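You operate a simulated robot arm through the tools that you are given. There is no shell and no other tool. Be economical: measure what you need, move in short steps, check, and stop when the job is done.

Carry out the task below with a simulated robot arm. There is one attempt and no reset: what you move stays moved.

Task
Chill the blue carton until it shows between 3 and 11 C.
Fine: use the 45% well; the cold teal carton comes out on to the chiller shelf first; stand yours back on the shelf; leave the others out of the wells.

Only the result counts: the job must be done as asked and must still hold three seconds after the hand-in. Knocking over, shifting, dropping, spilling or breaking anything else fails it.

Robot
A 7-joint arm with a two-finger parallel gripper, fixed in place. Base frame: the origin is at the foot of the arm, x ahead of it, y to its left, z up; the work surface is at about z = 88. Lengths are in cm, angles in degrees, forces in N, time in s.
With the tool pointing down near the work surface it reaches from about 24 to 68 cm from the base axis. Its first joint turns from -66.0 to 66.0 degrees. Payload 2.4 kg.
Tool frame: the origin (TCP) lies between the finger pads and is the grasp point; the fingertips stand 3 cm ahead of it; z points along the fingers, y is the line along which they close. Largest opening 9.4 cm; finger width 2.8, thickness 1; the body of the gripper, 5 by 9.6 cm, starts 5.5 cm behind the TCP.
Orientation is that of the tool frame in the base frame, as [roll, pitch, yaw] about the fixed x, y, z axes, in that order (R = Rz(yaw) Ry(pitch) Rx(roll)). With the fingers straight down and closing along the base's y, the tool's x points along the base's -x, its y along +y and its z along -z.

Tools
- The arm moves only by the tool jog_arm. Its argument "motion" is text: rows parted by semicolons, each of 7 numbers parted by spaces: the gripper command, from -1 (fully open) to 1 (shut), values between in proportion, then the shift along the tool's x, y, z in mm, then the turn, a rotation vector about the tool's x, y, z in degrees. In form: fingers tx ty tz ax ay az; .... A call has 1 to 20 rows; each row is the pose to reach, as a shift and turn from the pose commanded when the call began, along the tool's axes at that moment. Rows are played at 5 a second. More than 5 cm and 8.6 degrees between two rows, or a gripper value outside its range, and nothing of the call is played. Where a pose cannot be reached the arm comes as near as it can. A force on the tool above 40 N (or 10 N above the force at the start of the call, whichever is more), or a blocked arm, ends the call early, and 0.2 s more pass. The fingers move at their own pace (about 15.3 cm/s each) and stop on an object; they squeeze with about 34 N. The grip force told is the motor's: it shows also when the fingers shut on nothing. Time passes only in rows, and 0.2 s behind the last, so rows that repeat a pose let the fingers close. It gives the time, the measured TCP pose, the force on the tool (base axes), the opening and the grip force at its end, in the units of the frame above (readings bear some noise), and new pictures: "show" is both (left out), scene, wrist or none.
- Cameras (640 x 400 px; columns grow to the right, rows downward): "scene" is fixed at [2.66, 45.87, 146.37]; the picture's right is [-0.87, -0.49, 0.00], its down [-0.19, 0.34, -0.92] and it looks along [0.45, -0.80, -0.39] (base axes); focal length 370 px, centre (320, 200). "wrist" rides on the gripper at [-3.7, 0, -5.8] in the tool frame; the picture's right is [0.00, -1.00, 0.00], its down [0.97, 0.00, -0.24] and it looks along [0.24, 0.00, 0.97] (tool axes); focal length 218 px, centre (320, 200).
- measure_at(camera, pixels): for up to 12 pixels [column, row] of the newest picture of that camera ("zoom" is the newest enlarged one), the place [x, y, z] in the base frame of the surface seen there, good to about 0.3 cm. It takes no simulated time.
- close_up(camera, box): a new picture of the part [left, top, right, bottom] of that camera's present view, enlarged. It takes no simulated time.
- close_job(): hands the job in; it is judged then, once.

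Keep the steps short. Do not move on a guess: measure, check each grasp and each placing, and mend mistakes. In all there are 80 turns and 120 pictures (those below and enlarged ones count). Leave the gripper open and the arm clear of the work at the hand-in unless told otherwise, and finish with a single line.

The tools are called after "Emit:" by a JSON object that holds its "method" and its "body". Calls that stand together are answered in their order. jog_arm: Moves the arm, as the interface text tells. Its arguments: {"type":"object","properties":{"motion":{"type":"string"},"show":{"type":"string","enum":["both","scene","wrist","none"]}},"required":["motion"]} The other tools are called the same way: measure_at (camera, pixels) gives the place of the surface under pixels of a picture; close_up (camera, box) takes an enlarged picture of a part of a camera's view; close_job () hands the job in.

At the start:

```text
time_s: 0.0
tool_pos: [42.86, -7.24, 119.15]
tool_rot: [-180.0, 0.0, 179.9]
contact_force: [-0.8, 0.0, 0.9]
grip_width: 9.4
grip_force: 0.1
```

scene: 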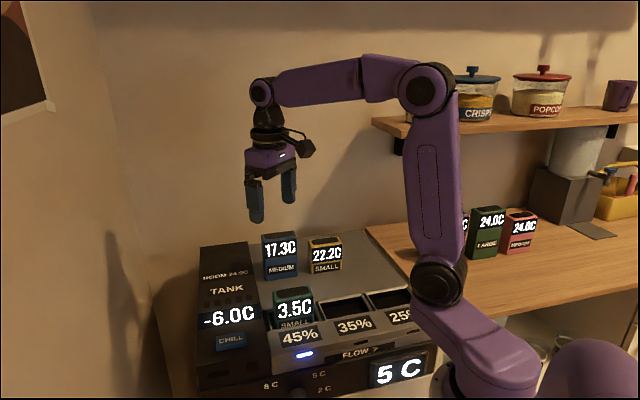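
wrist: 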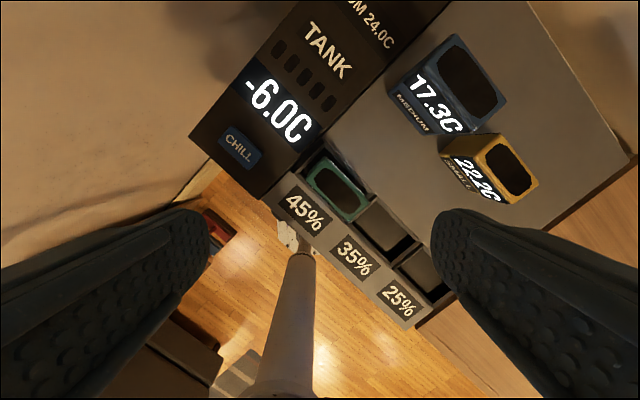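

I see the chiller with a teal carton (3.5C) in the 45% well, a blue carton (17.3C) and a yellow one (22.2C) on the shelf. First I enlarge both views.

Emit:
{"method": "close_up", "body": {"camera": "scene", "box": [180, 220, 450, 400]}}

Emit:
{"method": "close_up", "body": {"camera": "wrist", "box": [180, 0, 640, 330]}}

Emit:
{"method": "measure_at", "body": {"camera": "wrist", "pixels": [[456, 36], [504, 98], [467, 133], [390, 85], [502, 136], [538, 185], [330, 152], [367, 205], [343, 220], [305, 180], [560, 60], [400, 160]]}}

Emit:
{"method": "measure_at", "body": {"camera": "wrist", "pixels": [[385, 225], [425, 275], [238, 148], [305, 212], [350, 258], [398, 300], [470, 85], [515, 168], [342, 190], [600, 150], [500, 260], [340, 150]]}}

```text
2.22 times, centred on (315, 310) of scene
```

zoom: 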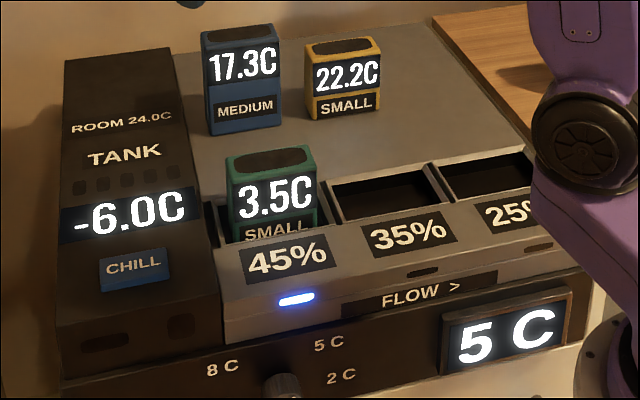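

```text
1.21 times, centred on (410, 165) of wrist
```

zoom: 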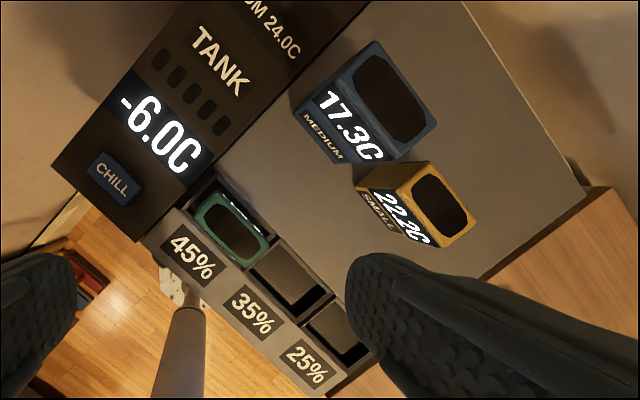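

```text
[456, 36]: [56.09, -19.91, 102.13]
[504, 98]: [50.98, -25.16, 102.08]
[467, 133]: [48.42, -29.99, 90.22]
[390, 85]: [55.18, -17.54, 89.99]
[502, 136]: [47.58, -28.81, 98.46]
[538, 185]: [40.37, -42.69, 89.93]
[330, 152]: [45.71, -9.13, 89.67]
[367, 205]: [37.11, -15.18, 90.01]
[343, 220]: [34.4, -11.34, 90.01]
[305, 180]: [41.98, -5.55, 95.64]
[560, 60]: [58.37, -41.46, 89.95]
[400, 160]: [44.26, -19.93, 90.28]
```

```text
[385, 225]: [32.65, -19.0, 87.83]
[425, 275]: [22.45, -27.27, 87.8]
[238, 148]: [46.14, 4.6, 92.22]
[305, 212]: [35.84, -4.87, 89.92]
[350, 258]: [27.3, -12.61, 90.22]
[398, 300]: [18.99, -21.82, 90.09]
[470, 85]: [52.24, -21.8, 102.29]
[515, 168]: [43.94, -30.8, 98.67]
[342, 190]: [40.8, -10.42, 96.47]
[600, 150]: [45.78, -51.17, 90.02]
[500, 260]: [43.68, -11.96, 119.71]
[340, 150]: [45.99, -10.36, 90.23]
```

The machine is turned about 45° (wells run along [-0.70,-0.71]). I measure tank height and carton faces in more detail in the zoom (wrist) view.

Emit:
{"method": "measure_at", "body": {"camera": "wrist", "pixels": [[300, 15], [330, 50], [270, 110], [320, 120], [372, 40], [440, 10], [210, 130], [265, 190]]}}

Emit:
{"method": "measure_at", "body": {"camera": "zoom", "pixels": [[376, 42], [437, 123], [397, 160], [333, 82], [422, 165], [475, 218], [432, 246], [384, 192], [209, 191], [270, 240], [247, 268], [196, 222]]}}

```text
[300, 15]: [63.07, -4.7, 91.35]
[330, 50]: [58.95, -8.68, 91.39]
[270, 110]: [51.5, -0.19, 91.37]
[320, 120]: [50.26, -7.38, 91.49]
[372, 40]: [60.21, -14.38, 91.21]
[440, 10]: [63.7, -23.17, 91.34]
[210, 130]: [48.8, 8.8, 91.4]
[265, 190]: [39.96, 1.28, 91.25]
```

```text
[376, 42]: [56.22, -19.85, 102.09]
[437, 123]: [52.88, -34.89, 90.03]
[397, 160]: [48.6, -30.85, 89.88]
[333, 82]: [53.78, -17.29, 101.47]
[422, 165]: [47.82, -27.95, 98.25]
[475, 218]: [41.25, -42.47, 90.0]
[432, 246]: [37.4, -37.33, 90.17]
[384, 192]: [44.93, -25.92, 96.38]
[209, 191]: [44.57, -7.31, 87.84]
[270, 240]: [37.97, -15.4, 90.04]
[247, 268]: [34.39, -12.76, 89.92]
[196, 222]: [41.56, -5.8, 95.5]
```

Tank is flat at z≈91.4, cartons tops at ≈96 (teal) and ≈102 (blue). Next: stay high, turn the tool by -45° so fingers close across the wells (front/back), and hover over the teal carton.

Emit:
{"method": "jog_arm", "body": {"motion": "-1 4 -5 0 0 0 -7.5; -1 8 -10 0 0 0 -15; -1 12 -15 0 0 0 -22.5; -1 16 -20 0 0 0 -30; -1 19 -25 0 0 0 -37.5; -1 20.6 -28 0 0 0 -44.5; -1 20.6 -28 0 0 0 -44.5", "show": "both"}}

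```text
time_s: 1.6
tool_pos: [40.64, -10.03, 119.12]
tool_rot: [-180.0, 0.0, -135.5]
contact_force: [-0.9, -1.2, 0.0]
grip_width: 9.4
grip_force: 0.1
```

scene: 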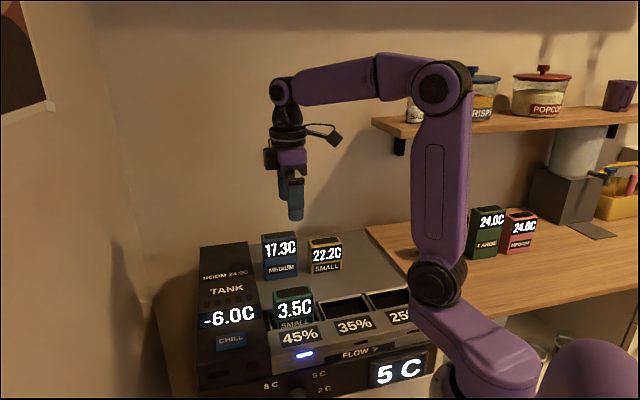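
wrist: 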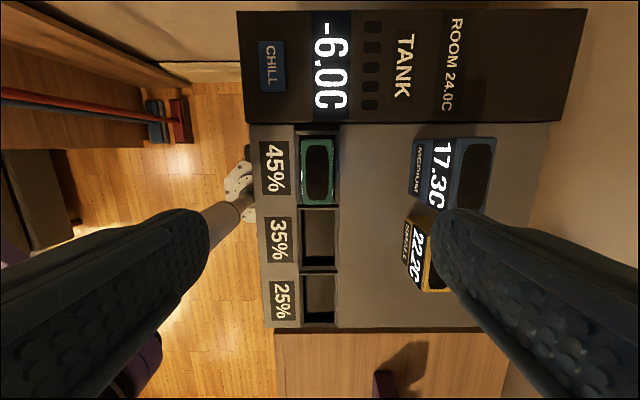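

Aligned well. Now I enlarge the view of the wells/cartons and measure the corners.

Emit:
{"method": "close_up", "body": {"camera": "wrist", "box": [240, 110, 520, 285]}}

Emit:
{"method": "measure_at", "body": {"camera": "wrist", "pixels": [[304, 140], [330, 140], [332, 203], [303, 203], [317, 172], [336, 170], [466, 145], [492, 145], [484, 210], [433, 240], [443, 288], [410, 255]]}}

Emit:
{"method": "measure_at", "body": {"camera": "wrist", "pixels": [[298, 131], [342, 131], [342, 208], [301, 210], [338, 170], [301, 268], [338, 270], [299, 170], [318, 240], [440, 118], [380, 160], [535, 200]]}}

```text
2.29 times, centred on (380, 198) of wrist
```

zoom: 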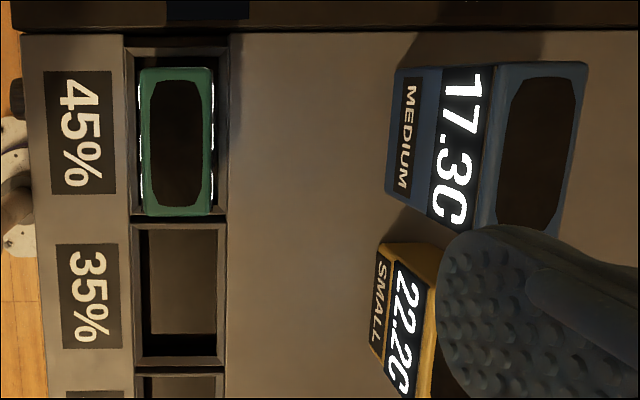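

```text
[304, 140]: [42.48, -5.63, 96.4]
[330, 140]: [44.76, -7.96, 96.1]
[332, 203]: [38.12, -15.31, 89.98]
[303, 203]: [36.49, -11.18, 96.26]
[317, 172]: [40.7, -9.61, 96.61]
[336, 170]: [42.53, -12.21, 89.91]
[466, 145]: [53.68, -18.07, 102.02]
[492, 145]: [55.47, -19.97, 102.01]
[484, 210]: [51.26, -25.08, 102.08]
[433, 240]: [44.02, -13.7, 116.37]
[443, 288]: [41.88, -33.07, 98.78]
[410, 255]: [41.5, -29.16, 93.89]
```

```text
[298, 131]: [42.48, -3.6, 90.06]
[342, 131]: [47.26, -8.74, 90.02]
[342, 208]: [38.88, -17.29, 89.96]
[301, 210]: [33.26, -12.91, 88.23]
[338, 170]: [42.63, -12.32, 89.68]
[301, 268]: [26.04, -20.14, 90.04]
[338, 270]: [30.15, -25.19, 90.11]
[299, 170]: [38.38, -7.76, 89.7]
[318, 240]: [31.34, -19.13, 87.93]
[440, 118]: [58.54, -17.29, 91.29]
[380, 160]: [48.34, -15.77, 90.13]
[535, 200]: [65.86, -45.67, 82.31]
```

Teal's top centre is about (40.65, -9.6), long side along the wells. I open wide and descend straight over it to z≈94, stopping short to check before gripping.

Emit:
{"method": "jog_arm", "body": {"motion": "-1 -3 3 30 0 0 0; -1 -3 3 70 0 0 0; -1 -3 3 110 0 0 0; -1 -3 3 150 0 0 0; -1 -3 3 185 0 0 0; -1 -3 3 210 0 0 0; -1 -3 3 225 0 0 0; -1 -3 3 225 0 0 0", "show": "both"}}

Emit:
{"method": "measure_at", "body": {"camera": "scene", "pixels": [[335, 246], [320, 246], [341, 270], [312, 272], [264, 235], [297, 235], [298, 274], [266, 278]]}}

```text
time_s: 3.4
tool_pos: [40.62, -9.66, 96.52]
tool_rot: [180.0, 0.0, -135.6]
contact_force: [-0.8, -0.2, 0.3]
grip_width: 9.4
grip_force: 0.0
```

scene: 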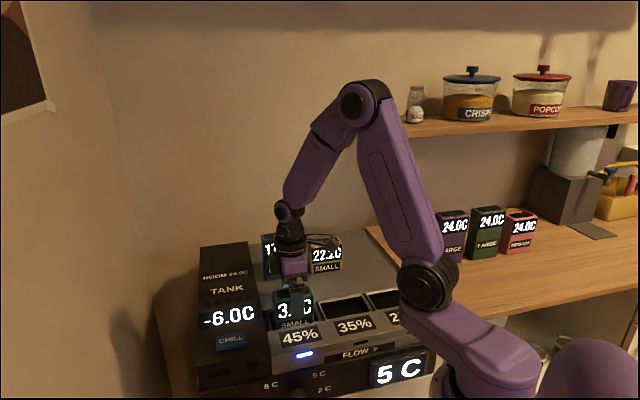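
wrist: 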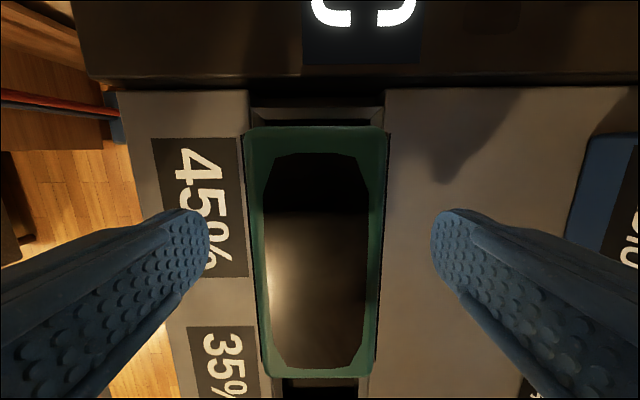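

```text
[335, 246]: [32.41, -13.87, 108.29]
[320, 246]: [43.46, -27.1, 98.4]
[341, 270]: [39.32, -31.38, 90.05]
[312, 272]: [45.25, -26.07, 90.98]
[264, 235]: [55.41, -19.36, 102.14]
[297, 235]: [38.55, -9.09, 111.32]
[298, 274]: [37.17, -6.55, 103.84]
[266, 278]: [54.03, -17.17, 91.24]
```

The teal carton sits midway between the fingers. I lower 2.4 cm more and close.

Emit:
{"method": "jog_arm", "body": {"motion": "-1 0 0 12 0 0 0; -1 0 0 24 0 0 0; -1 0 0 24 0 0 0; 1 0 0 24 0 0 0; 1 0 0 24 0 0 0; 1 0 0 24 0 0 0", "show": "none"}}

```text
time_s: 4.8
tool_pos: [40.63, -9.67, 94.22]
tool_rot: [-180.0, -0.1, -135.5]
contact_force: [-0.9, 1.5, 0.7]
grip_width: 4.42
grip_force: 34.1
```

Gripped (4.42 cm wide, 34 N). Now I lift straight up 15 cm slowly and look.

Emit:
{"method": "jog_arm", "body": {"motion": "1 0 0 -10 0 0 0; 1 0 0 -25 0 0 0; 1 0 0 -50 0 0 0; 1 0 0 -80 0 0 0; 1 0 0 -110 0 0 0; 1 0 0 -140 0 0 0; 1 0 0 -150 0 0 0", "show": "both"}}

```text
time_s: 6.4
tool_pos: [40.58, -9.61, 109.15]
tool_rot: [179.9, 0.0, -135.6]
contact_force: [0.1, -0.8, -3.7]
grip_width: 4.42
grip_force: 33.7
```

scene: 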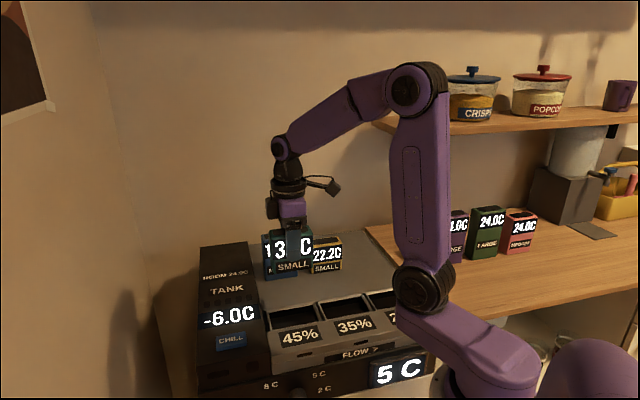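
wrist: 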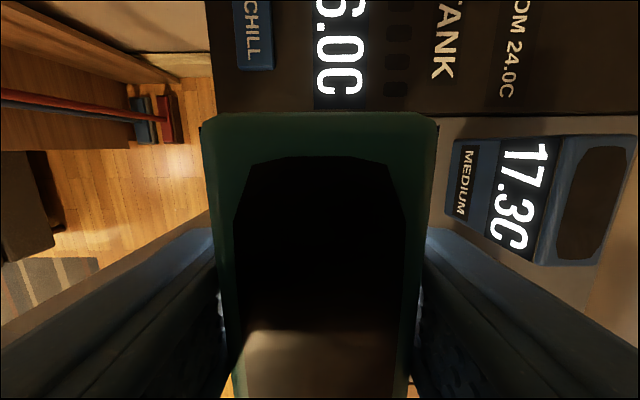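

Teal is held clear (bottom ≈103). I check that the intended free spot near scene pixel (374,273) is shelf.

Emit:
{"method": "measure_at", "body": {"camera": "scene", "pixels": [[374, 273], [355, 273], [390, 275], [374, 262], [374, 285], [344, 268], [342, 240], [400, 276], [390, 262]]}}

```text
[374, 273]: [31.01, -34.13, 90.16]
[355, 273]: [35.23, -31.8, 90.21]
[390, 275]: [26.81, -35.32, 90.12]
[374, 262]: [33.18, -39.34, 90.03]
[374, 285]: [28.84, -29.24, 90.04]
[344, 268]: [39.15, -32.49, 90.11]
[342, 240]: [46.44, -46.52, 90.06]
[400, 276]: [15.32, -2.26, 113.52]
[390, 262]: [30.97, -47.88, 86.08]
```

The spot is shelf (z≈90). I carry the teal carton level to above (32.2, -33.6).

Emit:
{"method": "jog_arm", "body": {"motion": "1 15 -6 0 0 0 0; 1 45 -20 0 0 0 0; 1 80 -38 0 0 0 0; 1 115 -56 0 0 0 0; 1 150 -74 0 0 0 0; 1 185 -92 0 0 0 0; 1 212 -105 0 0 0 0; 1 228 -113 0 0 0 0; 1 228 -113 0 0 0 0", "show": "both"}}

```text
time_s: 8.4
tool_pos: [32.42, -33.71, 109.24]
tool_rot: [180.0, 0.0, -135.6]
contact_force: [-0.2, -0.2, -1.8]
grip_width: 4.43
grip_force: 33.4
```

scene: 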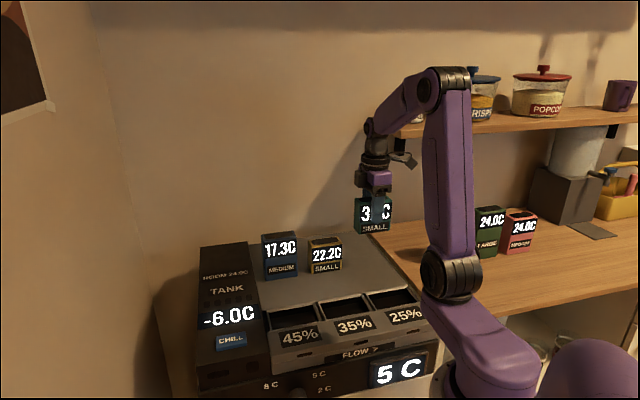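
wrist: 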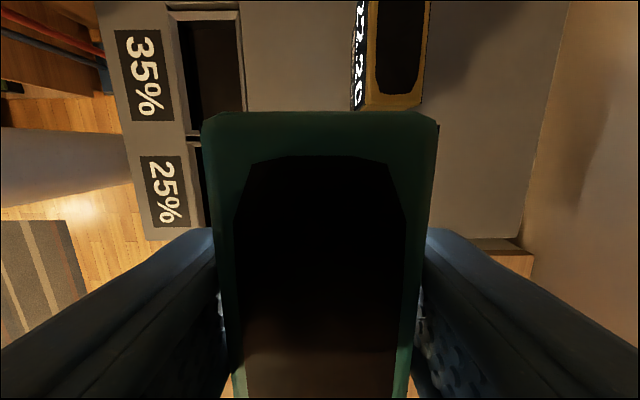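

Above the spot. Before lowering I measure the yellow carton's nearest corner at wrist pixels (362,106),(418,104).

Emit:
{"method": "measure_at", "body": {"camera": "wrist", "pixels": [[366, 104], [418, 98], [356, 98], [480, 150], [500, 230], [180, 190]]}}

Emit:
{"method": "measure_at", "body": {"camera": "scene", "pixels": [[312, 271], [340, 268], [311, 247], [341, 246], [338, 238], [310, 240], [265, 244], [297, 242], [267, 276], [296, 273], [294, 234], [265, 236]]}}

```text
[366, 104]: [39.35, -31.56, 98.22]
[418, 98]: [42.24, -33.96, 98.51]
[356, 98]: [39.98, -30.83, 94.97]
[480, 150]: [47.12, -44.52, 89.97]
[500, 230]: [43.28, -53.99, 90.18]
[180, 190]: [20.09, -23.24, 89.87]
```

```text
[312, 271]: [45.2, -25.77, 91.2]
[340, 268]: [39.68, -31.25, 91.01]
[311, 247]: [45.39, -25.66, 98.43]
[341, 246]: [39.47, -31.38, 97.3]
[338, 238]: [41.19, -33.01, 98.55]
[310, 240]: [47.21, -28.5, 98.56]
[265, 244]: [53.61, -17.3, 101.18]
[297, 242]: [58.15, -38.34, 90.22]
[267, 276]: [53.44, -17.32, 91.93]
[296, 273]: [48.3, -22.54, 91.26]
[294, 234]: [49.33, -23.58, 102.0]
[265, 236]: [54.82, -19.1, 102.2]
```

Clear of yellow by >2 cm. I lower teal 12.4 cm, then creep the last millimetres.

Emit:
{"method": "jog_arm", "body": {"motion": "1 0 0 30 0 0 0; 1 0 0 65 0 0 0; 1 0 0 95 0 0 0; 1 0 0 112 0 0 0; 1 0 0 120 0 0 0; 1 0 0 124 0 0 0; 1 0 0 126 0 0 0; 1 0 0 127 0 0 0", "show": "scene"}}

```text
time_s: 10.2
tool_pos: [32.42, -33.71, 96.49]
tool_rot: [-180.0, -0.1, -135.5]
contact_force: [-0.4, -0.2, -1.7]
grip_width: 4.39
grip_force: 33.8
```

scene: 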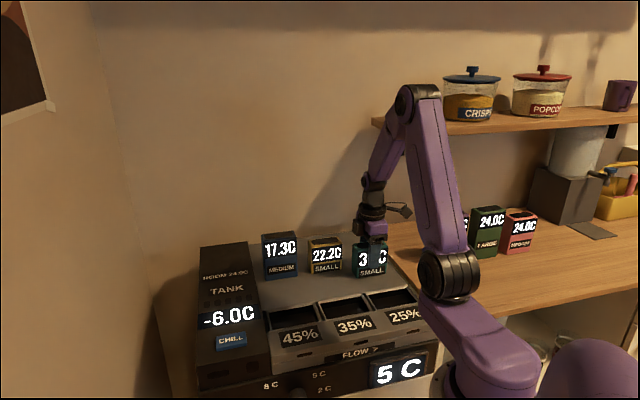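

Force still shows the hanging weight; I creep down further by mm and watch.

Emit:
{"method": "jog_arm", "body": {"motion": "1 0 0 0.7 0 0 0; 1 0 0 1.4 0 0 0; 1 0 0 1.4 0 0 0", "show": "none"}}

Emit:
{"method": "close_up", "body": {"camera": "scene", "box": [250, 200, 430, 320]}}

```text
time_s: 11.0
tool_pos: [32.4, -33.68, 96.36]
tool_rot: [179.9, 0.0, -135.5]
contact_force: [0.0, 0.5, -3.0]
grip_width: 4.39
grip_force: 34.1
```

```text
3.33 times, centred on (340, 260) of scene
```

zoom: 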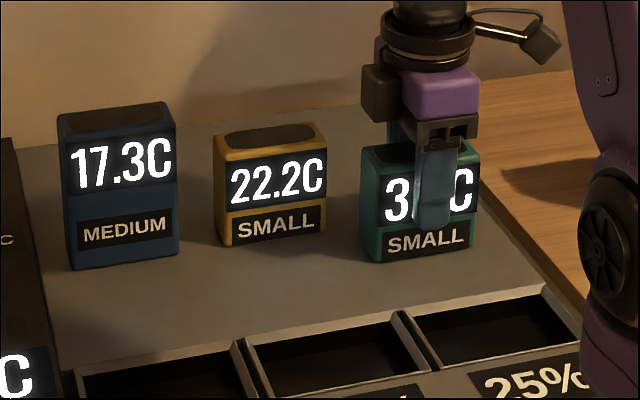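

Almost down. Continue creeping up to 3 mm.

Emit:
{"method": "jog_arm", "body": {"motion": "1 0 0 0.7 0 0 0; 1 0 0 1.4 0 0 0; 1 0 0 1.4 0 0 0", "show": "none"}}

Emit:
{"method": "measure_at", "body": {"camera": "zoom", "pixels": [[372, 258], [420, 254], [420, 262], [466, 244], [380, 166], [380, 268]]}}

```text
time_s: 11.8
tool_pos: [32.43, -33.78, 96.29]
tool_rot: [-179.8, 0.0, -135.5]
contact_force: [-2.1, 0.4, 11.6]
grip_width: 4.41
grip_force: 34.1
```

```text
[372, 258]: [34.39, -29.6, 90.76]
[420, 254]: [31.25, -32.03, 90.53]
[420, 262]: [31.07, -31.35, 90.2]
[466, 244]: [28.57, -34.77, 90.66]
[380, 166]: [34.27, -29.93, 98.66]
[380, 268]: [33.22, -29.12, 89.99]
```

It is standing on the shelf (11.6 N up). I ease off 0.8 mm, open and rise.

Emit:
{"method": "jog_arm", "body": {"motion": "1 0 0 -0.8 0 0 0; -1 0 0 -0.8 0 0 0; -1 0 0 -0.8 0 0 0; -1 0 0 -0.8 0 0 0; -1 0 0 -20 0 0 0; -1 0 0 -55 0 0 0; -1 0 0 -95 0 0 0; -1 0 0 -140 0 0 0; -1 0 0 -180 0 0 0; -1 0 0 -200 0 0 0", "show": "both"}}

```text
time_s: 14.0
tool_pos: [32.32, -33.83, 116.38]
tool_rot: [179.8, 0.0, -135.5]
contact_force: [0.2, 0.3, 0.1]
grip_width: 9.41
grip_force: 0.1
```

scene: 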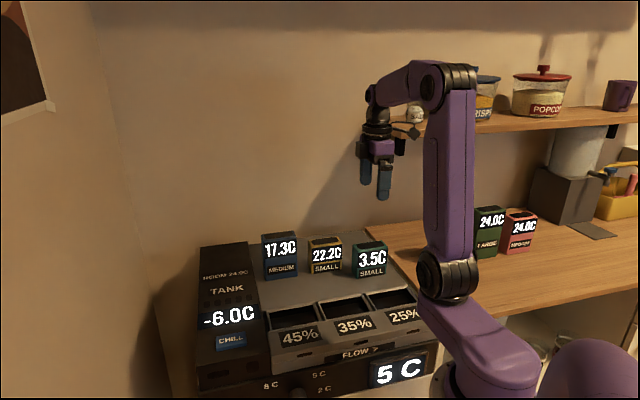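
wrist: 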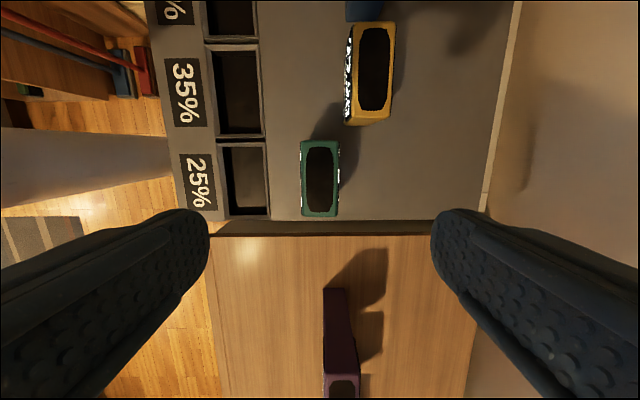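

Teal stands at 3.5C on the shelf. Next: hover over the blue carton near (52.4, -21.3).

Emit:
{"method": "jog_arm", "body": {"motion": "-1 -20 -4 0 0 0 0; -1 -60 -13 0 0 0 0; -1 -105 -23 0 0 0 0; -1 -150 -33 0 0 0 0; -1 -190 -42 0 0 0 0; -1 -220 -49 0 0 0 0; -1 -231 -51 0 0 0 0; -1 -231 -51 0 0 0 0", "show": "wrist"}}

```text
time_s: 15.8
tool_pos: [52.35, -21.08, 116.2]
tool_rot: [180.0, 0.0, -135.5]
contact_force: [0.4, 0.2, -0.1]
grip_width: 9.4
grip_force: 0.0
```

wrist: 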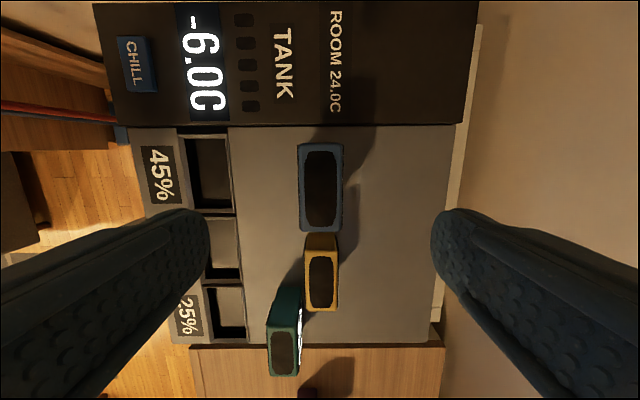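

I measure the blue top's corners and the 45% well's corners.

Emit:
{"method": "measure_at", "body": {"camera": "wrist", "pixels": [[302, 148], [338, 148], [338, 226], [303, 228], [320, 190], [308, 238], [335, 238]]}}

Emit:
{"method": "close_up", "body": {"camera": "wrist", "box": [160, 110, 360, 235]}}

Emit:
{"method": "measure_at", "body": {"camera": "zoom", "pixels": [[60, 90], [225, 85], [238, 325], [80, 330], [110, 110], [205, 110], [215, 300], [120, 300], [160, 220]]}}

```text
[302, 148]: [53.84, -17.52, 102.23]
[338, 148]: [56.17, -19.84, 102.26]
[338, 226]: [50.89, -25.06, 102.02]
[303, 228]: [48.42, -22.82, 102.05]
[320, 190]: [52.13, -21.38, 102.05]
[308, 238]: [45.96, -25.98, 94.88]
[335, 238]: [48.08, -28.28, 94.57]
```

```text
3.20 times, centred on (260, 172) of wrist
```

zoom: 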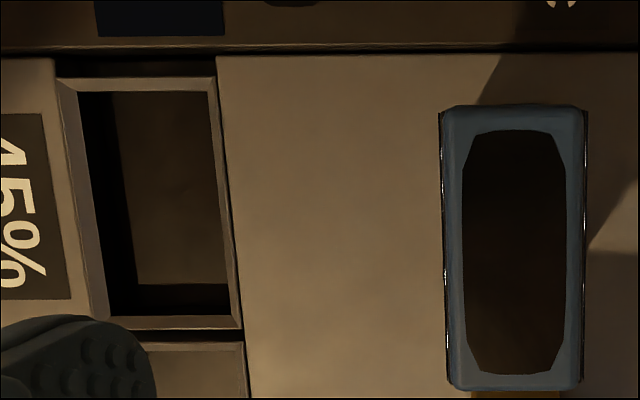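

```text
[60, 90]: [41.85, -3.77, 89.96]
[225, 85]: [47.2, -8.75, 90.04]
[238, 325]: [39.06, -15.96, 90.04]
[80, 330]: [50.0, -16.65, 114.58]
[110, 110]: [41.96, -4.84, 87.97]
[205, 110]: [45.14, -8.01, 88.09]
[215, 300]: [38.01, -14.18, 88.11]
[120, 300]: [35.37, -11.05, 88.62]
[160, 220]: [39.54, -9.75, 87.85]
```

Blue's centre is (52.33, -21.31), same footprint as teal, 12.1 tall. I descend to TCP z≈97.7 and close.

Emit:
{"method": "jog_arm", "body": {"motion": "-1 1.6 -1.6 35 0 0 0; -1 1.6 -1.6 75 0 0 0; -1 1.6 -1.6 115 0 0 0; -1 1.6 -1.6 145 0 0 0; -1 1.6 -1.6 170 0 0 0; -1 1.6 -1.6 185 0 0 0; -1 1.6 -1.6 185 0 0 0; 1 1.6 -1.6 185 0 0 0; 1 1.6 -1.6 185 0 0 0; 1 1.6 -1.6 185 0 0 0", "show": "scene"}}

```text
time_s: 18.0
tool_pos: [52.42, -21.38, 97.73]
tool_rot: [180.0, 0.0, -135.5]
contact_force: [0.0, 1.0, 0.6]
grip_width: 4.4
grip_force: 33.6
```

scene: 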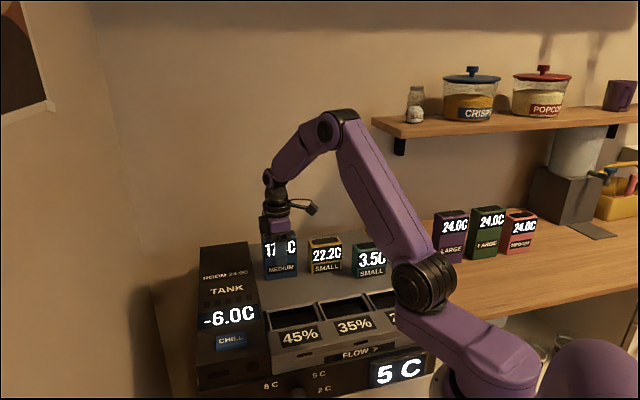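

Gripped (4.40 cm). I lift 7 cm and carry it forward 16.65 cm to above the 45% well.

Emit:
{"method": "jog_arm", "body": {"motion": "1 0 0 -10 0 0 0; 1 0 0 -30 0 0 0; 1 0 0 -55 0 0 0; 1 0 0 -70 0 0 0; 1 0.2 15 -70 0 0 0; 1 0.6 45 -70 0 0 0; 1 1 80 -70 0 0 0; 1 1.5 115 -70 0 0 0; 1 2 145 -70 0 0 0; 1 2 160 -70 0 0 0; 1 2 166.5 -70 0 0 0; 1 2 166.5 -70 0 0 0", "show": "both"}}

```text
time_s: 20.6
tool_pos: [40.62, -9.56, 104.67]
tool_rot: [180.0, 0.1, -135.4]
contact_force: [-0.1, -0.1, -4.2]
grip_width: 4.42
grip_force: 34.2
```

scene: 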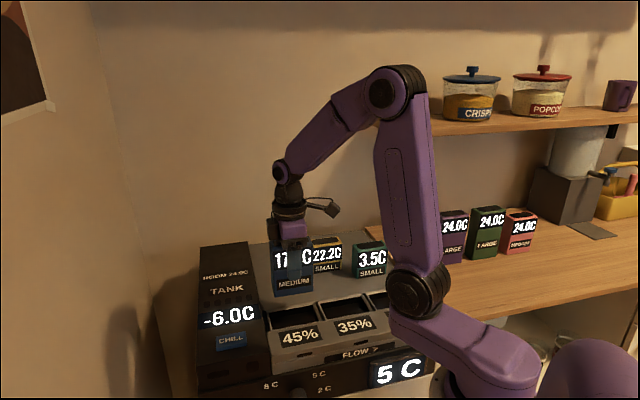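
wrist: 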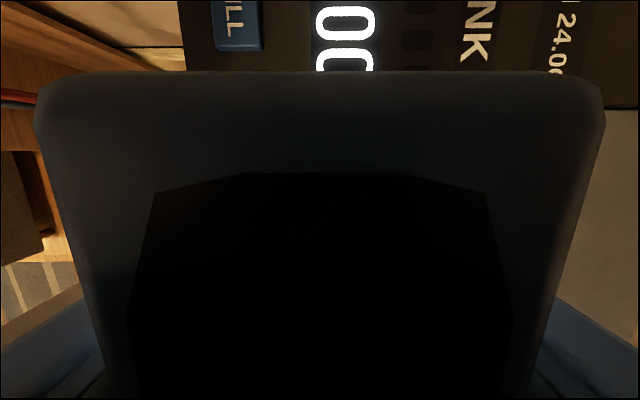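

Above the well, bottom at ≈97. I lower 5.5 cm to just above the rim and check alignment.

Emit:
{"method": "jog_arm", "body": {"motion": "1 0 0 20 0 0 0; 1 0 0 40 0 0 0; 1 0 0 52 0 0 0; 1 0 0 56 0 0 0; 1 0 0 56 0 0 0", "show": "none"}}

Emit:
{"method": "close_up", "body": {"camera": "scene", "box": [230, 230, 380, 340]}}

```text
time_s: 21.8
tool_pos: [40.58, -9.72, 99.22]
tool_rot: [-180.0, 0.1, -135.6]
contact_force: [0.2, -0.1, -3.9]
grip_width: 4.4
grip_force: 33.5
```

```text
3.64 times, centred on (305, 285) of scene
```

zoom: 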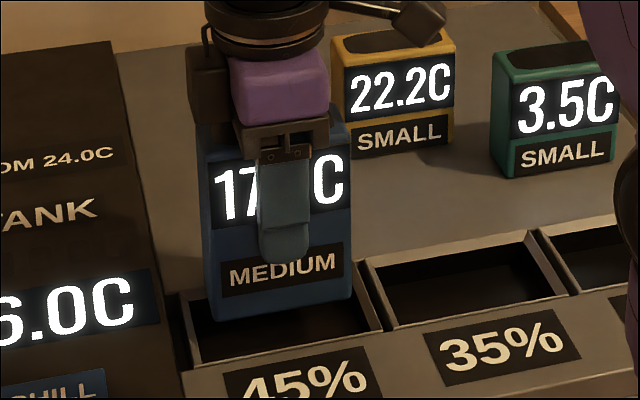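

Looks aligned with the opening. I lower slowly to the well floor.

Emit:
{"method": "jog_arm", "body": {"motion": "1 0 0 8 0 0 0; 1 0 0 16 0 0 0; 1 0 0 24 0 0 0; 1 0 0 30 0 0 0; 1 0 0 34 0 0 0; 1 0 0 34.5 0 0 0", "show": "none"}}

Emit:
{"method": "close_up", "body": {"camera": "scene", "box": [230, 230, 380, 340]}}

```text
time_s: 23.2
tool_pos: [40.61, -9.61, 95.67]
tool_rot: [-179.9, 0.0, -135.5]
contact_force: [-0.5, 0.3, -3.5]
grip_width: 4.44
grip_force: 34.1
```

```text
3.64 times, centred on (305, 285) of scene
```

zoom: 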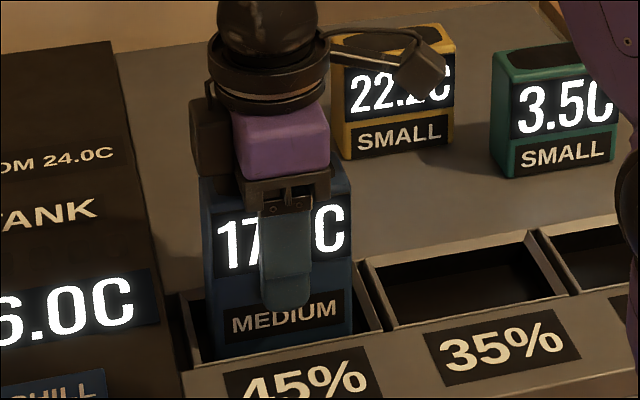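

In the well, not yet touching. Creep a few mm.

Emit:
{"method": "jog_arm", "body": {"motion": "1 0 0 0.8 0 0 0; 1 0 0 1.6 0 0 0; 1 0 0 2.0 0 0 0", "show": "none"}}

```text
time_s: 24.0
tool_pos: [40.62, -9.56, 95.49]
tool_rot: [-179.8, 0.1, -135.6]
contact_force: [-5.3, 2.1, 30.4]
grip_width: 4.46
grip_force: 34.1
```

On the floor (30 N). I ease up 1 mm, open the fingers, and watch the display while staying around the carton.

Emit:
{"method": "jog_arm", "body": {"motion": "1 0 0 -1 0 0 0; -1 0 0 -1 0 0 0; -1 0 0 -1 0 0 0", "show": "none"}}

Emit:
{"method": "close_up", "body": {"camera": "scene", "box": [190, 220, 450, 400]}}

```text
time_s: 24.8
tool_pos: [40.52, -9.78, 95.46]
tool_rot: [-179.9, 0.1, -135.5]
contact_force: [0.1, 0.4, -0.3]
grip_width: 9.4
grip_force: 0.0
```

```text
2.22 times, centred on (320, 310) of scene
```

zoom: 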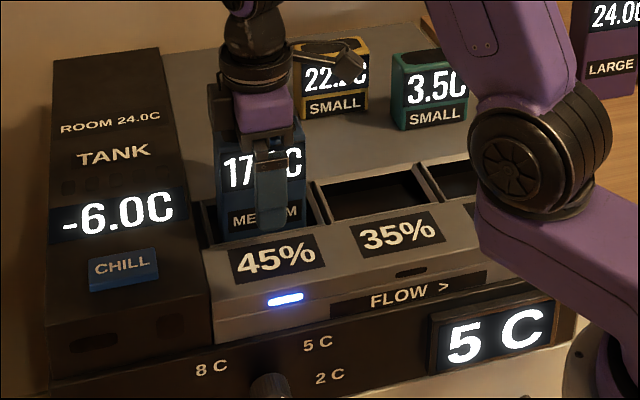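

The blue LED came on. I rise above the carton for a clear view of its display and to see whether it cools on its own.

Emit:
{"method": "jog_arm", "body": {"motion": "-1 0 0 -20 0 0 0; -1 0 0 -50 0 0 0; -1 0 0 -90 0 0 0; -1 0 0 -130 0 0 0; -1 0 0 -150 0 0 0; -1 0 0 -150 0 0 0", "show": "wrist"}}

Emit:
{"method": "close_up", "body": {"camera": "scene", "box": [190, 220, 450, 400]}}

```text
time_s: 26.2
tool_pos: [40.67, -9.57, 110.72]
tool_rot: [180.0, -0.1, -135.4]
contact_force: [0.3, -0.6, 0.1]
grip_width: 9.4
grip_force: 0.0
```

wrist: 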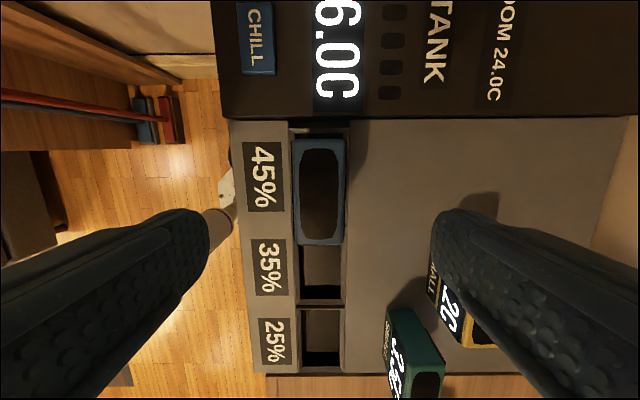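

```text
2.22 times, centred on (320, 310) of scene
```

zoom: 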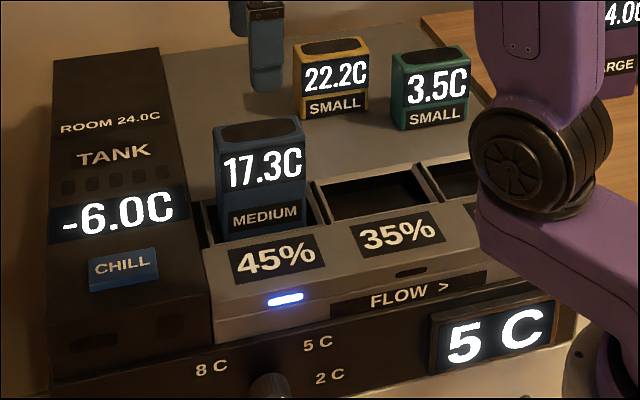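

Display stays at 17.3C, so the CHILL button must start it. I measure the button.

Emit:
{"method": "measure_at", "body": {"camera": "zoom", "pixels": [[123, 266], [97, 262], [150, 258], [95, 276], [152, 270], [110, 290], [70, 280]]}}

Emit:
{"method": "measure_at", "body": {"camera": "wrist", "pixels": [[240, 30], [272, 30], [240, 70], [272, 70], [256, 40], [250, 95], [256, 5]]}}

```text
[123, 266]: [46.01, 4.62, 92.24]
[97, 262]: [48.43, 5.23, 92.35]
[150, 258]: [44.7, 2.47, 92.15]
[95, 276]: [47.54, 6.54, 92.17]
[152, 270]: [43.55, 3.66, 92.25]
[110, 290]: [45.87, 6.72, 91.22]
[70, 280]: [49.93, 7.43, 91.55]
```

```text
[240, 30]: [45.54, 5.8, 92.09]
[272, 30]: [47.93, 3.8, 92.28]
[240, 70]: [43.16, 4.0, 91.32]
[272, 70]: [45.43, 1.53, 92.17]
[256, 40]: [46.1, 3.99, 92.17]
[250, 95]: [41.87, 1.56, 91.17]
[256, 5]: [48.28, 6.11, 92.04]
```

Button centre ≈ (46.0, 4.4), top z≈92.2. I close the fingers and move above it, tips ~5 cm above.

Emit:
{"method": "jog_arm", "body": {"motion": "1 -30 13 0 0 0 0; 1 -70 31 0 0 0 0; 1 -105 47 0 0 0 0; 1 -130 58 0 0 0 0; 1 -136 61 20 0 0 0; 1 -136 61 60 0 0 0; 1 -136 61 100 0 0 0; 1 -136 61 125 0 0 0; 1 -136 61 140 0 0 0; 1 -136 61 140 0 0 0", "show": "both"}}

```text
time_s: 28.4
tool_pos: [46.04, 4.21, 96.46]
tool_rot: [-180.0, 0.0, -135.5]
contact_force: [0.3, -0.4, -0.1]
grip_width: 0.01
grip_force: 33.6
```

scene: 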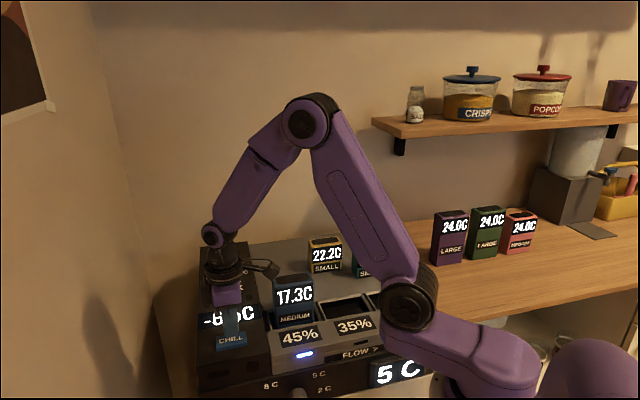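
wrist: 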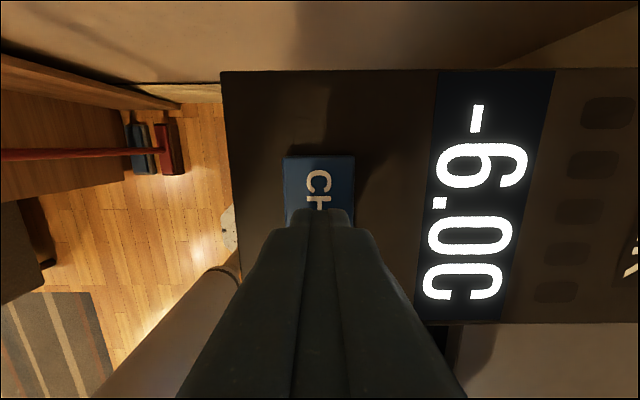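

Tips are over the button, 1.2 cm above. I press down in small steps, once, then back up.

Emit:
{"method": "jog_arm", "body": {"motion": "1 0 0 6 0 0 0; 1 0 0 11 0 0 0; 1 0 0 13 0 0 0; 1 0 0 15 0 0 0; 1 0 0 16.5 0 0 0", "show": "scene"}}

```text
time_s: 29.6
tool_pos: [46.04, 4.26, 94.94]
tool_rot: [180.0, 0.1, -135.5]
contact_force: [0.7, -1.0, 1.4]
grip_width: 0.0
grip_force: 33.0
```

scene: 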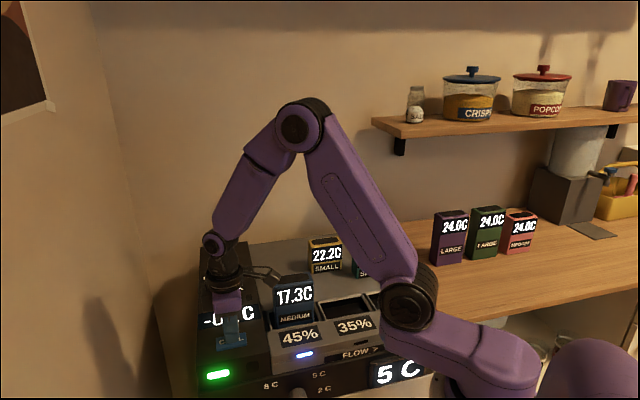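

A green lamp lit on the front: the press registered. I back off and watch the display.

Emit:
{"method": "jog_arm", "body": {"motion": "1 0 0 -15 0 0 0; 1 0 0 -50 0 0 0; 1 0 0 -90 0 0 0; 1 0 0 -130 0 0 0; 1 0 0 -130 0 0 0", "show": "none"}}

Emit:
{"method": "close_up", "body": {"camera": "scene", "box": [190, 220, 450, 400]}}

```text
time_s: 30.8
tool_pos: [45.9, 4.28, 108.03]
tool_rot: [-180.0, 0.0, -135.5]
contact_force: [-0.3, 0.2, 0.6]
grip_width: 0.0
grip_force: 33.8
```

```text
2.22 times, centred on (320, 310) of scene
```

zoom: 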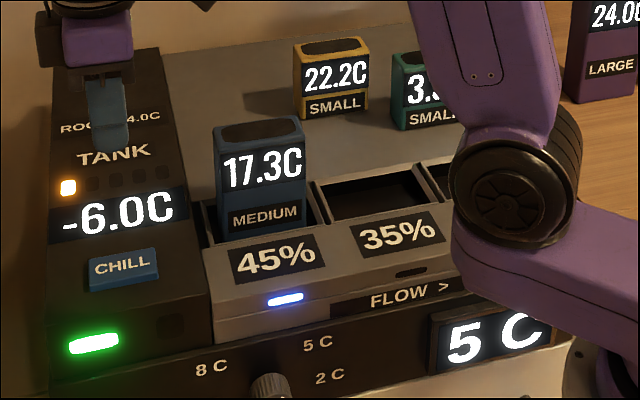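

Green lamp and one orange pip are on; a cycle seems to be running. I move back above the blue carton with fingers open while it runs.

Emit:
{"method": "jog_arm", "body": {"motion": "1 0 0 -20 0 0 0; 1 30 -13 -30 0 0 0; 1 70 -31 -30 0 0 0; 1 105 -47 -30 0 0 0; 1 130 -58 -30 0 0 0; -1 136 -61 -30 0 0 0; -1 136 -61 -30 0 0 0; -1 136 -61 -30 0 0 0", "show": "none"}}

Emit:
{"method": "close_up", "body": {"camera": "scene", "box": [190, 220, 450, 400]}}

```text
time_s: 32.6
tool_pos: [40.55, -9.59, 110.94]
tool_rot: [179.9, 0.0, -135.5]
contact_force: [0.5, -0.2, -0.2]
grip_width: 9.39
grip_force: 0.0
```

```text
2.22 times, centred on (320, 310) of scene
```

zoom: 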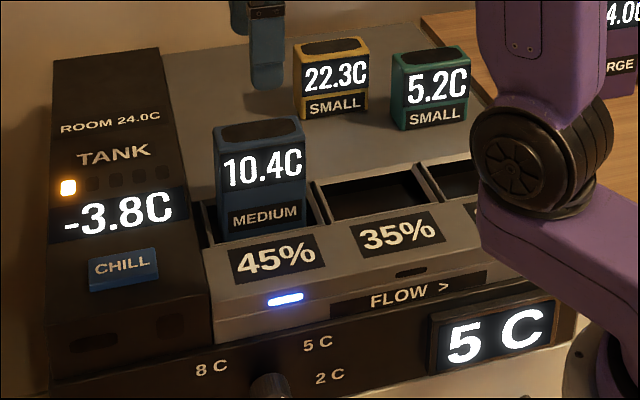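

The cycle finished: blue now shows 10.4C (in range), lamp off. I pause briefly to check that it holds.

Emit:
{"method": "jog_arm", "body": {"motion": "-1 0 0 0 0 0 0; -1 0 0 0 0 0 0; -1 0 0 0 0 0 0; -1 0 0 0 0 0 0; -1 0 0 0 0 0 0; -1 0 0 0 0 0 0; -1 0 0 0 0 0 0; -1 0 0 0 0 0 0; -1 0 0 0 0 0 0; -1 0 0 0 0 0 0; -1 0 0 0 0 0 0; -1 0 0 0 0 0 0; -1 0 0 0 0 0 0; -1 0 0 0 0 0 0; -1 0 0 0 0 0 0", "show": "wrist"}}

Emit:
{"method": "close_up", "body": {"camera": "scene", "box": [190, 220, 450, 400]}}

```text
time_s: 35.8
tool_pos: [40.58, -9.62, 110.92]
tool_rot: [-180.0, 0.0, -135.5]
contact_force: [0.2, 0.5, -0.7]
grip_width: 9.43
grip_force: 0.0
```

wrist: 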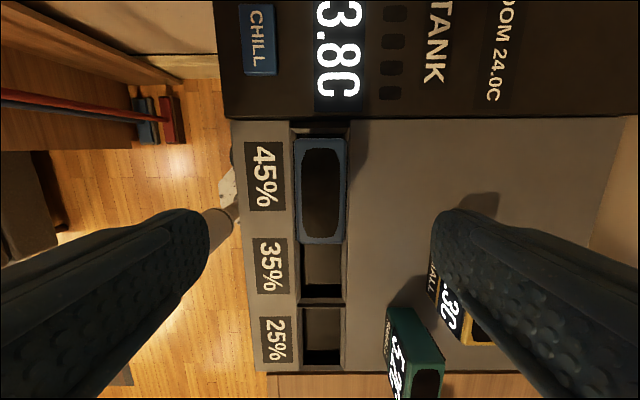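

```text
2.22 times, centred on (320, 310) of scene
```

zoom: 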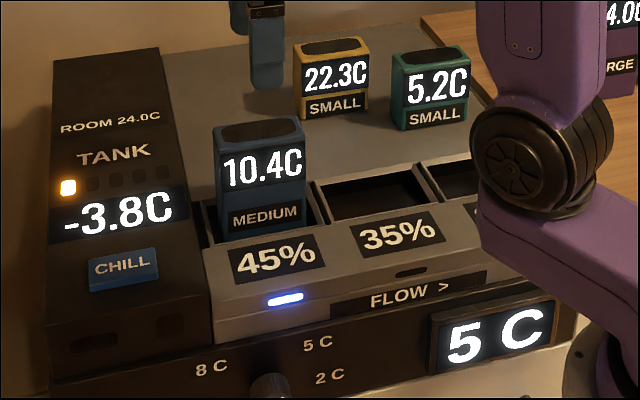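

Stable at 10.4C. I descend 15.4 cm around blue and grip it.

Emit:
{"method": "jog_arm", "body": {"motion": "-1 0 0 35 0 0 0; -1 0 0 75 0 0 0; -1 0 0 110 0 0 0; -1 0 0 135 0 0 0; -1 0 0 150 0 0 0; -1 0 0 154 0 0 0; -1 0 0 154 0 0 0; 1 0 0 154 0 0 0; 1 0 0 154 0 0 0; 1 0 0 154 0 0 0", "show": "none"}}

```text
time_s: 38.0
tool_pos: [40.6, -9.69, 95.59]
tool_rot: [179.9, 0.0, -135.4]
contact_force: [0.6, -0.5, -0.7]
grip_width: 4.44
grip_force: 33.9
```

Gripped. Lift 9 cm straight up, then carry back above its old spot.

Emit:
{"method": "jog_arm", "body": {"motion": "1 0 0 -8 0 0 0; 1 0 0 -20 0 0 0; 1 0 0 -40 0 0 0; 1 0 0 -65 0 0 0; 1 0 0 -90 0 0 0; 1 0 -15 -90 0 0 0; 1 -1 -45 -90 0 0 0; 1 -1 -80 -90 0 0 0; 1 -2 -115 -90 0 0 0; 1 -2 -145 -90 0 0 0; 1 -2 -160 -90 0 0 0; 1 -2 -166 -90 0 0 0; 1 -2 -166 -90 0 0 0", "show": "both"}}

```text
time_s: 40.8
tool_pos: [52.45, -21.41, 104.63]
tool_rot: [-179.9, 0.0, -135.4]
contact_force: [0.2, -0.4, -4.3]
grip_width: 4.41
grip_force: 33.9
```

scene: 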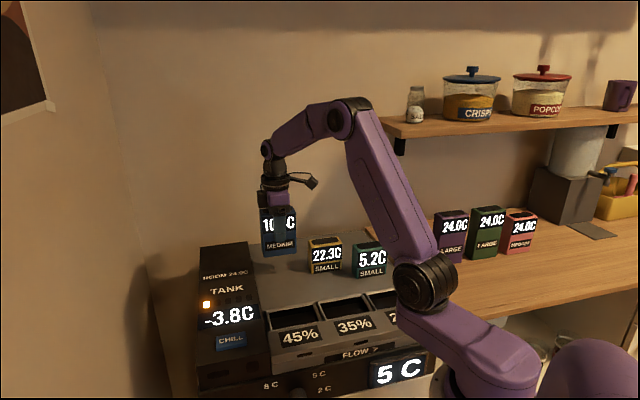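
wrist: 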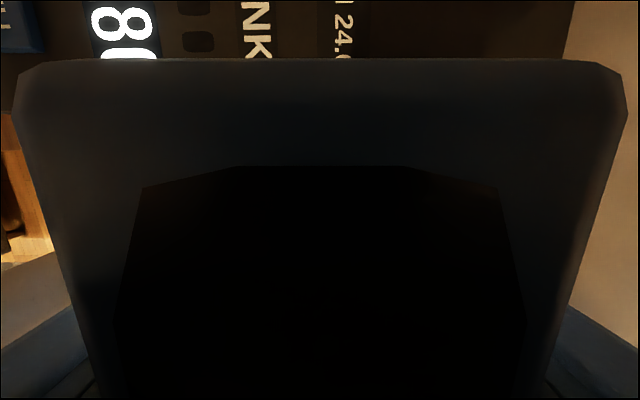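

Over its old spot. Lower 6.7 cm, then creep to contact.

Emit:
{"method": "jog_arm", "body": {"motion": "1 0 0 20 0 0 0; 1 0 0 42 0 0 0; 1 0 0 57 0 0 0; 1 0 0 64 0 0 0; 1 0 0 67 0 0 0; 1 0 0 67.7 0 0 0; 1 0 0 68.4 0 0 0; 1 0 0 68.4 0 0 0", "show": "none"}}

```text
time_s: 42.6
tool_pos: [52.47, -21.31, 97.68]
tool_rot: [180.0, 0.0, -135.5]
contact_force: [0.2, 0.0, -3.5]
grip_width: 4.42
grip_force: 33.8
```

Still hanging; creep further.

Emit:
{"method": "jog_arm", "body": {"motion": "1 0 0 0.7 0 0 0; 1 0 0 1.3 0 0 0; 1 0 0 1.3 0 0 0", "show": "none"}}

```text
time_s: 43.4
tool_pos: [52.44, -21.18, 97.66]
tool_rot: [-180.0, -0.1, -135.5]
contact_force: [-3.2, 0.7, 7.0]
grip_width: 4.44
grip_force: 34.4
```

Standing on the shelf (+7 N). I release, rise straight up and look.

Emit:
{"method": "jog_arm", "body": {"motion": "1 0 0 -0.3 0 0 0; -1 0 0 -0.3 0 0 0; -1 0 0 -0.3 0 0 0; -1 0 0 -0.3 0 0 0; -1 0 0 -20 0 0 0; -1 0 0 -55 0 0 0; -1 0 0 -95 0 0 0; -1 0 0 -140 0 0 0; -1 0 0 -180 0 0 0; -1 0 0 -200 0 0 0; -1 0 0 -200 0 0 0; -1 0 0 -200 0 0 0; -1 0 0 -200 0 0 0; -1 0 0 -200 0 0 0", "show": "wrist"}}

Emit:
{"method": "close_up", "body": {"camera": "scene", "box": [190, 200, 450, 380]}}

```text
time_s: 46.4
tool_pos: [52.3, -21.35, 117.64]
tool_rot: [180.0, 0.0, -135.5]
contact_force: [0.6, -0.3, -0.4]
grip_width: 9.41
grip_force: 0.0
```

wrist: 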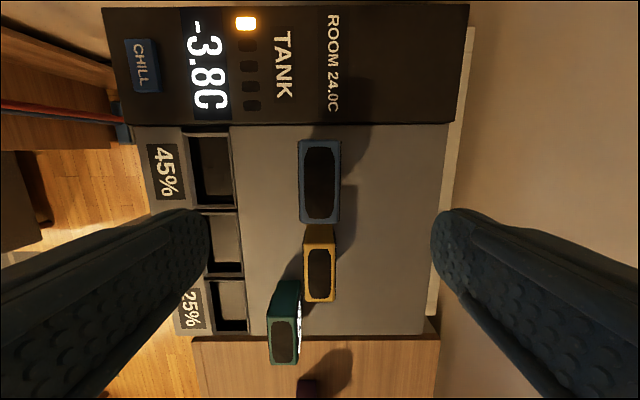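

```text
2.22 times, centred on (320, 290) of scene
```

zoom: 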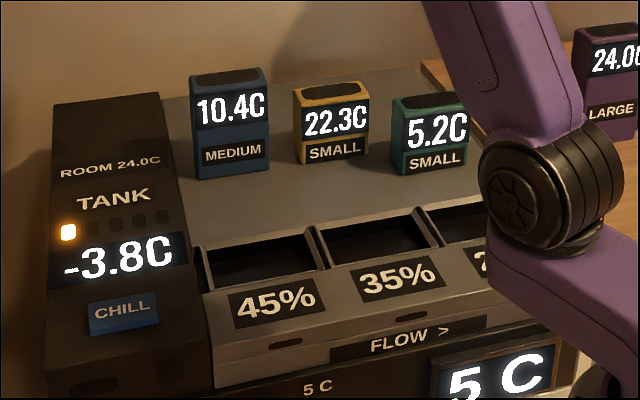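

Blue stands on the shelf at 10.4C, steady. Teal and yellow stand on the shelf, all wells are empty, and the gripper is open and clear. I hand in the job.

Emit:
{"method": "close_job", "body": {}}

```text
The job is handed in.
```

The blue carton was chilled in the 45% well, shows 10.4 C and stands back on the shelf; the teal carton is out on the shelf and all three wells are empty.
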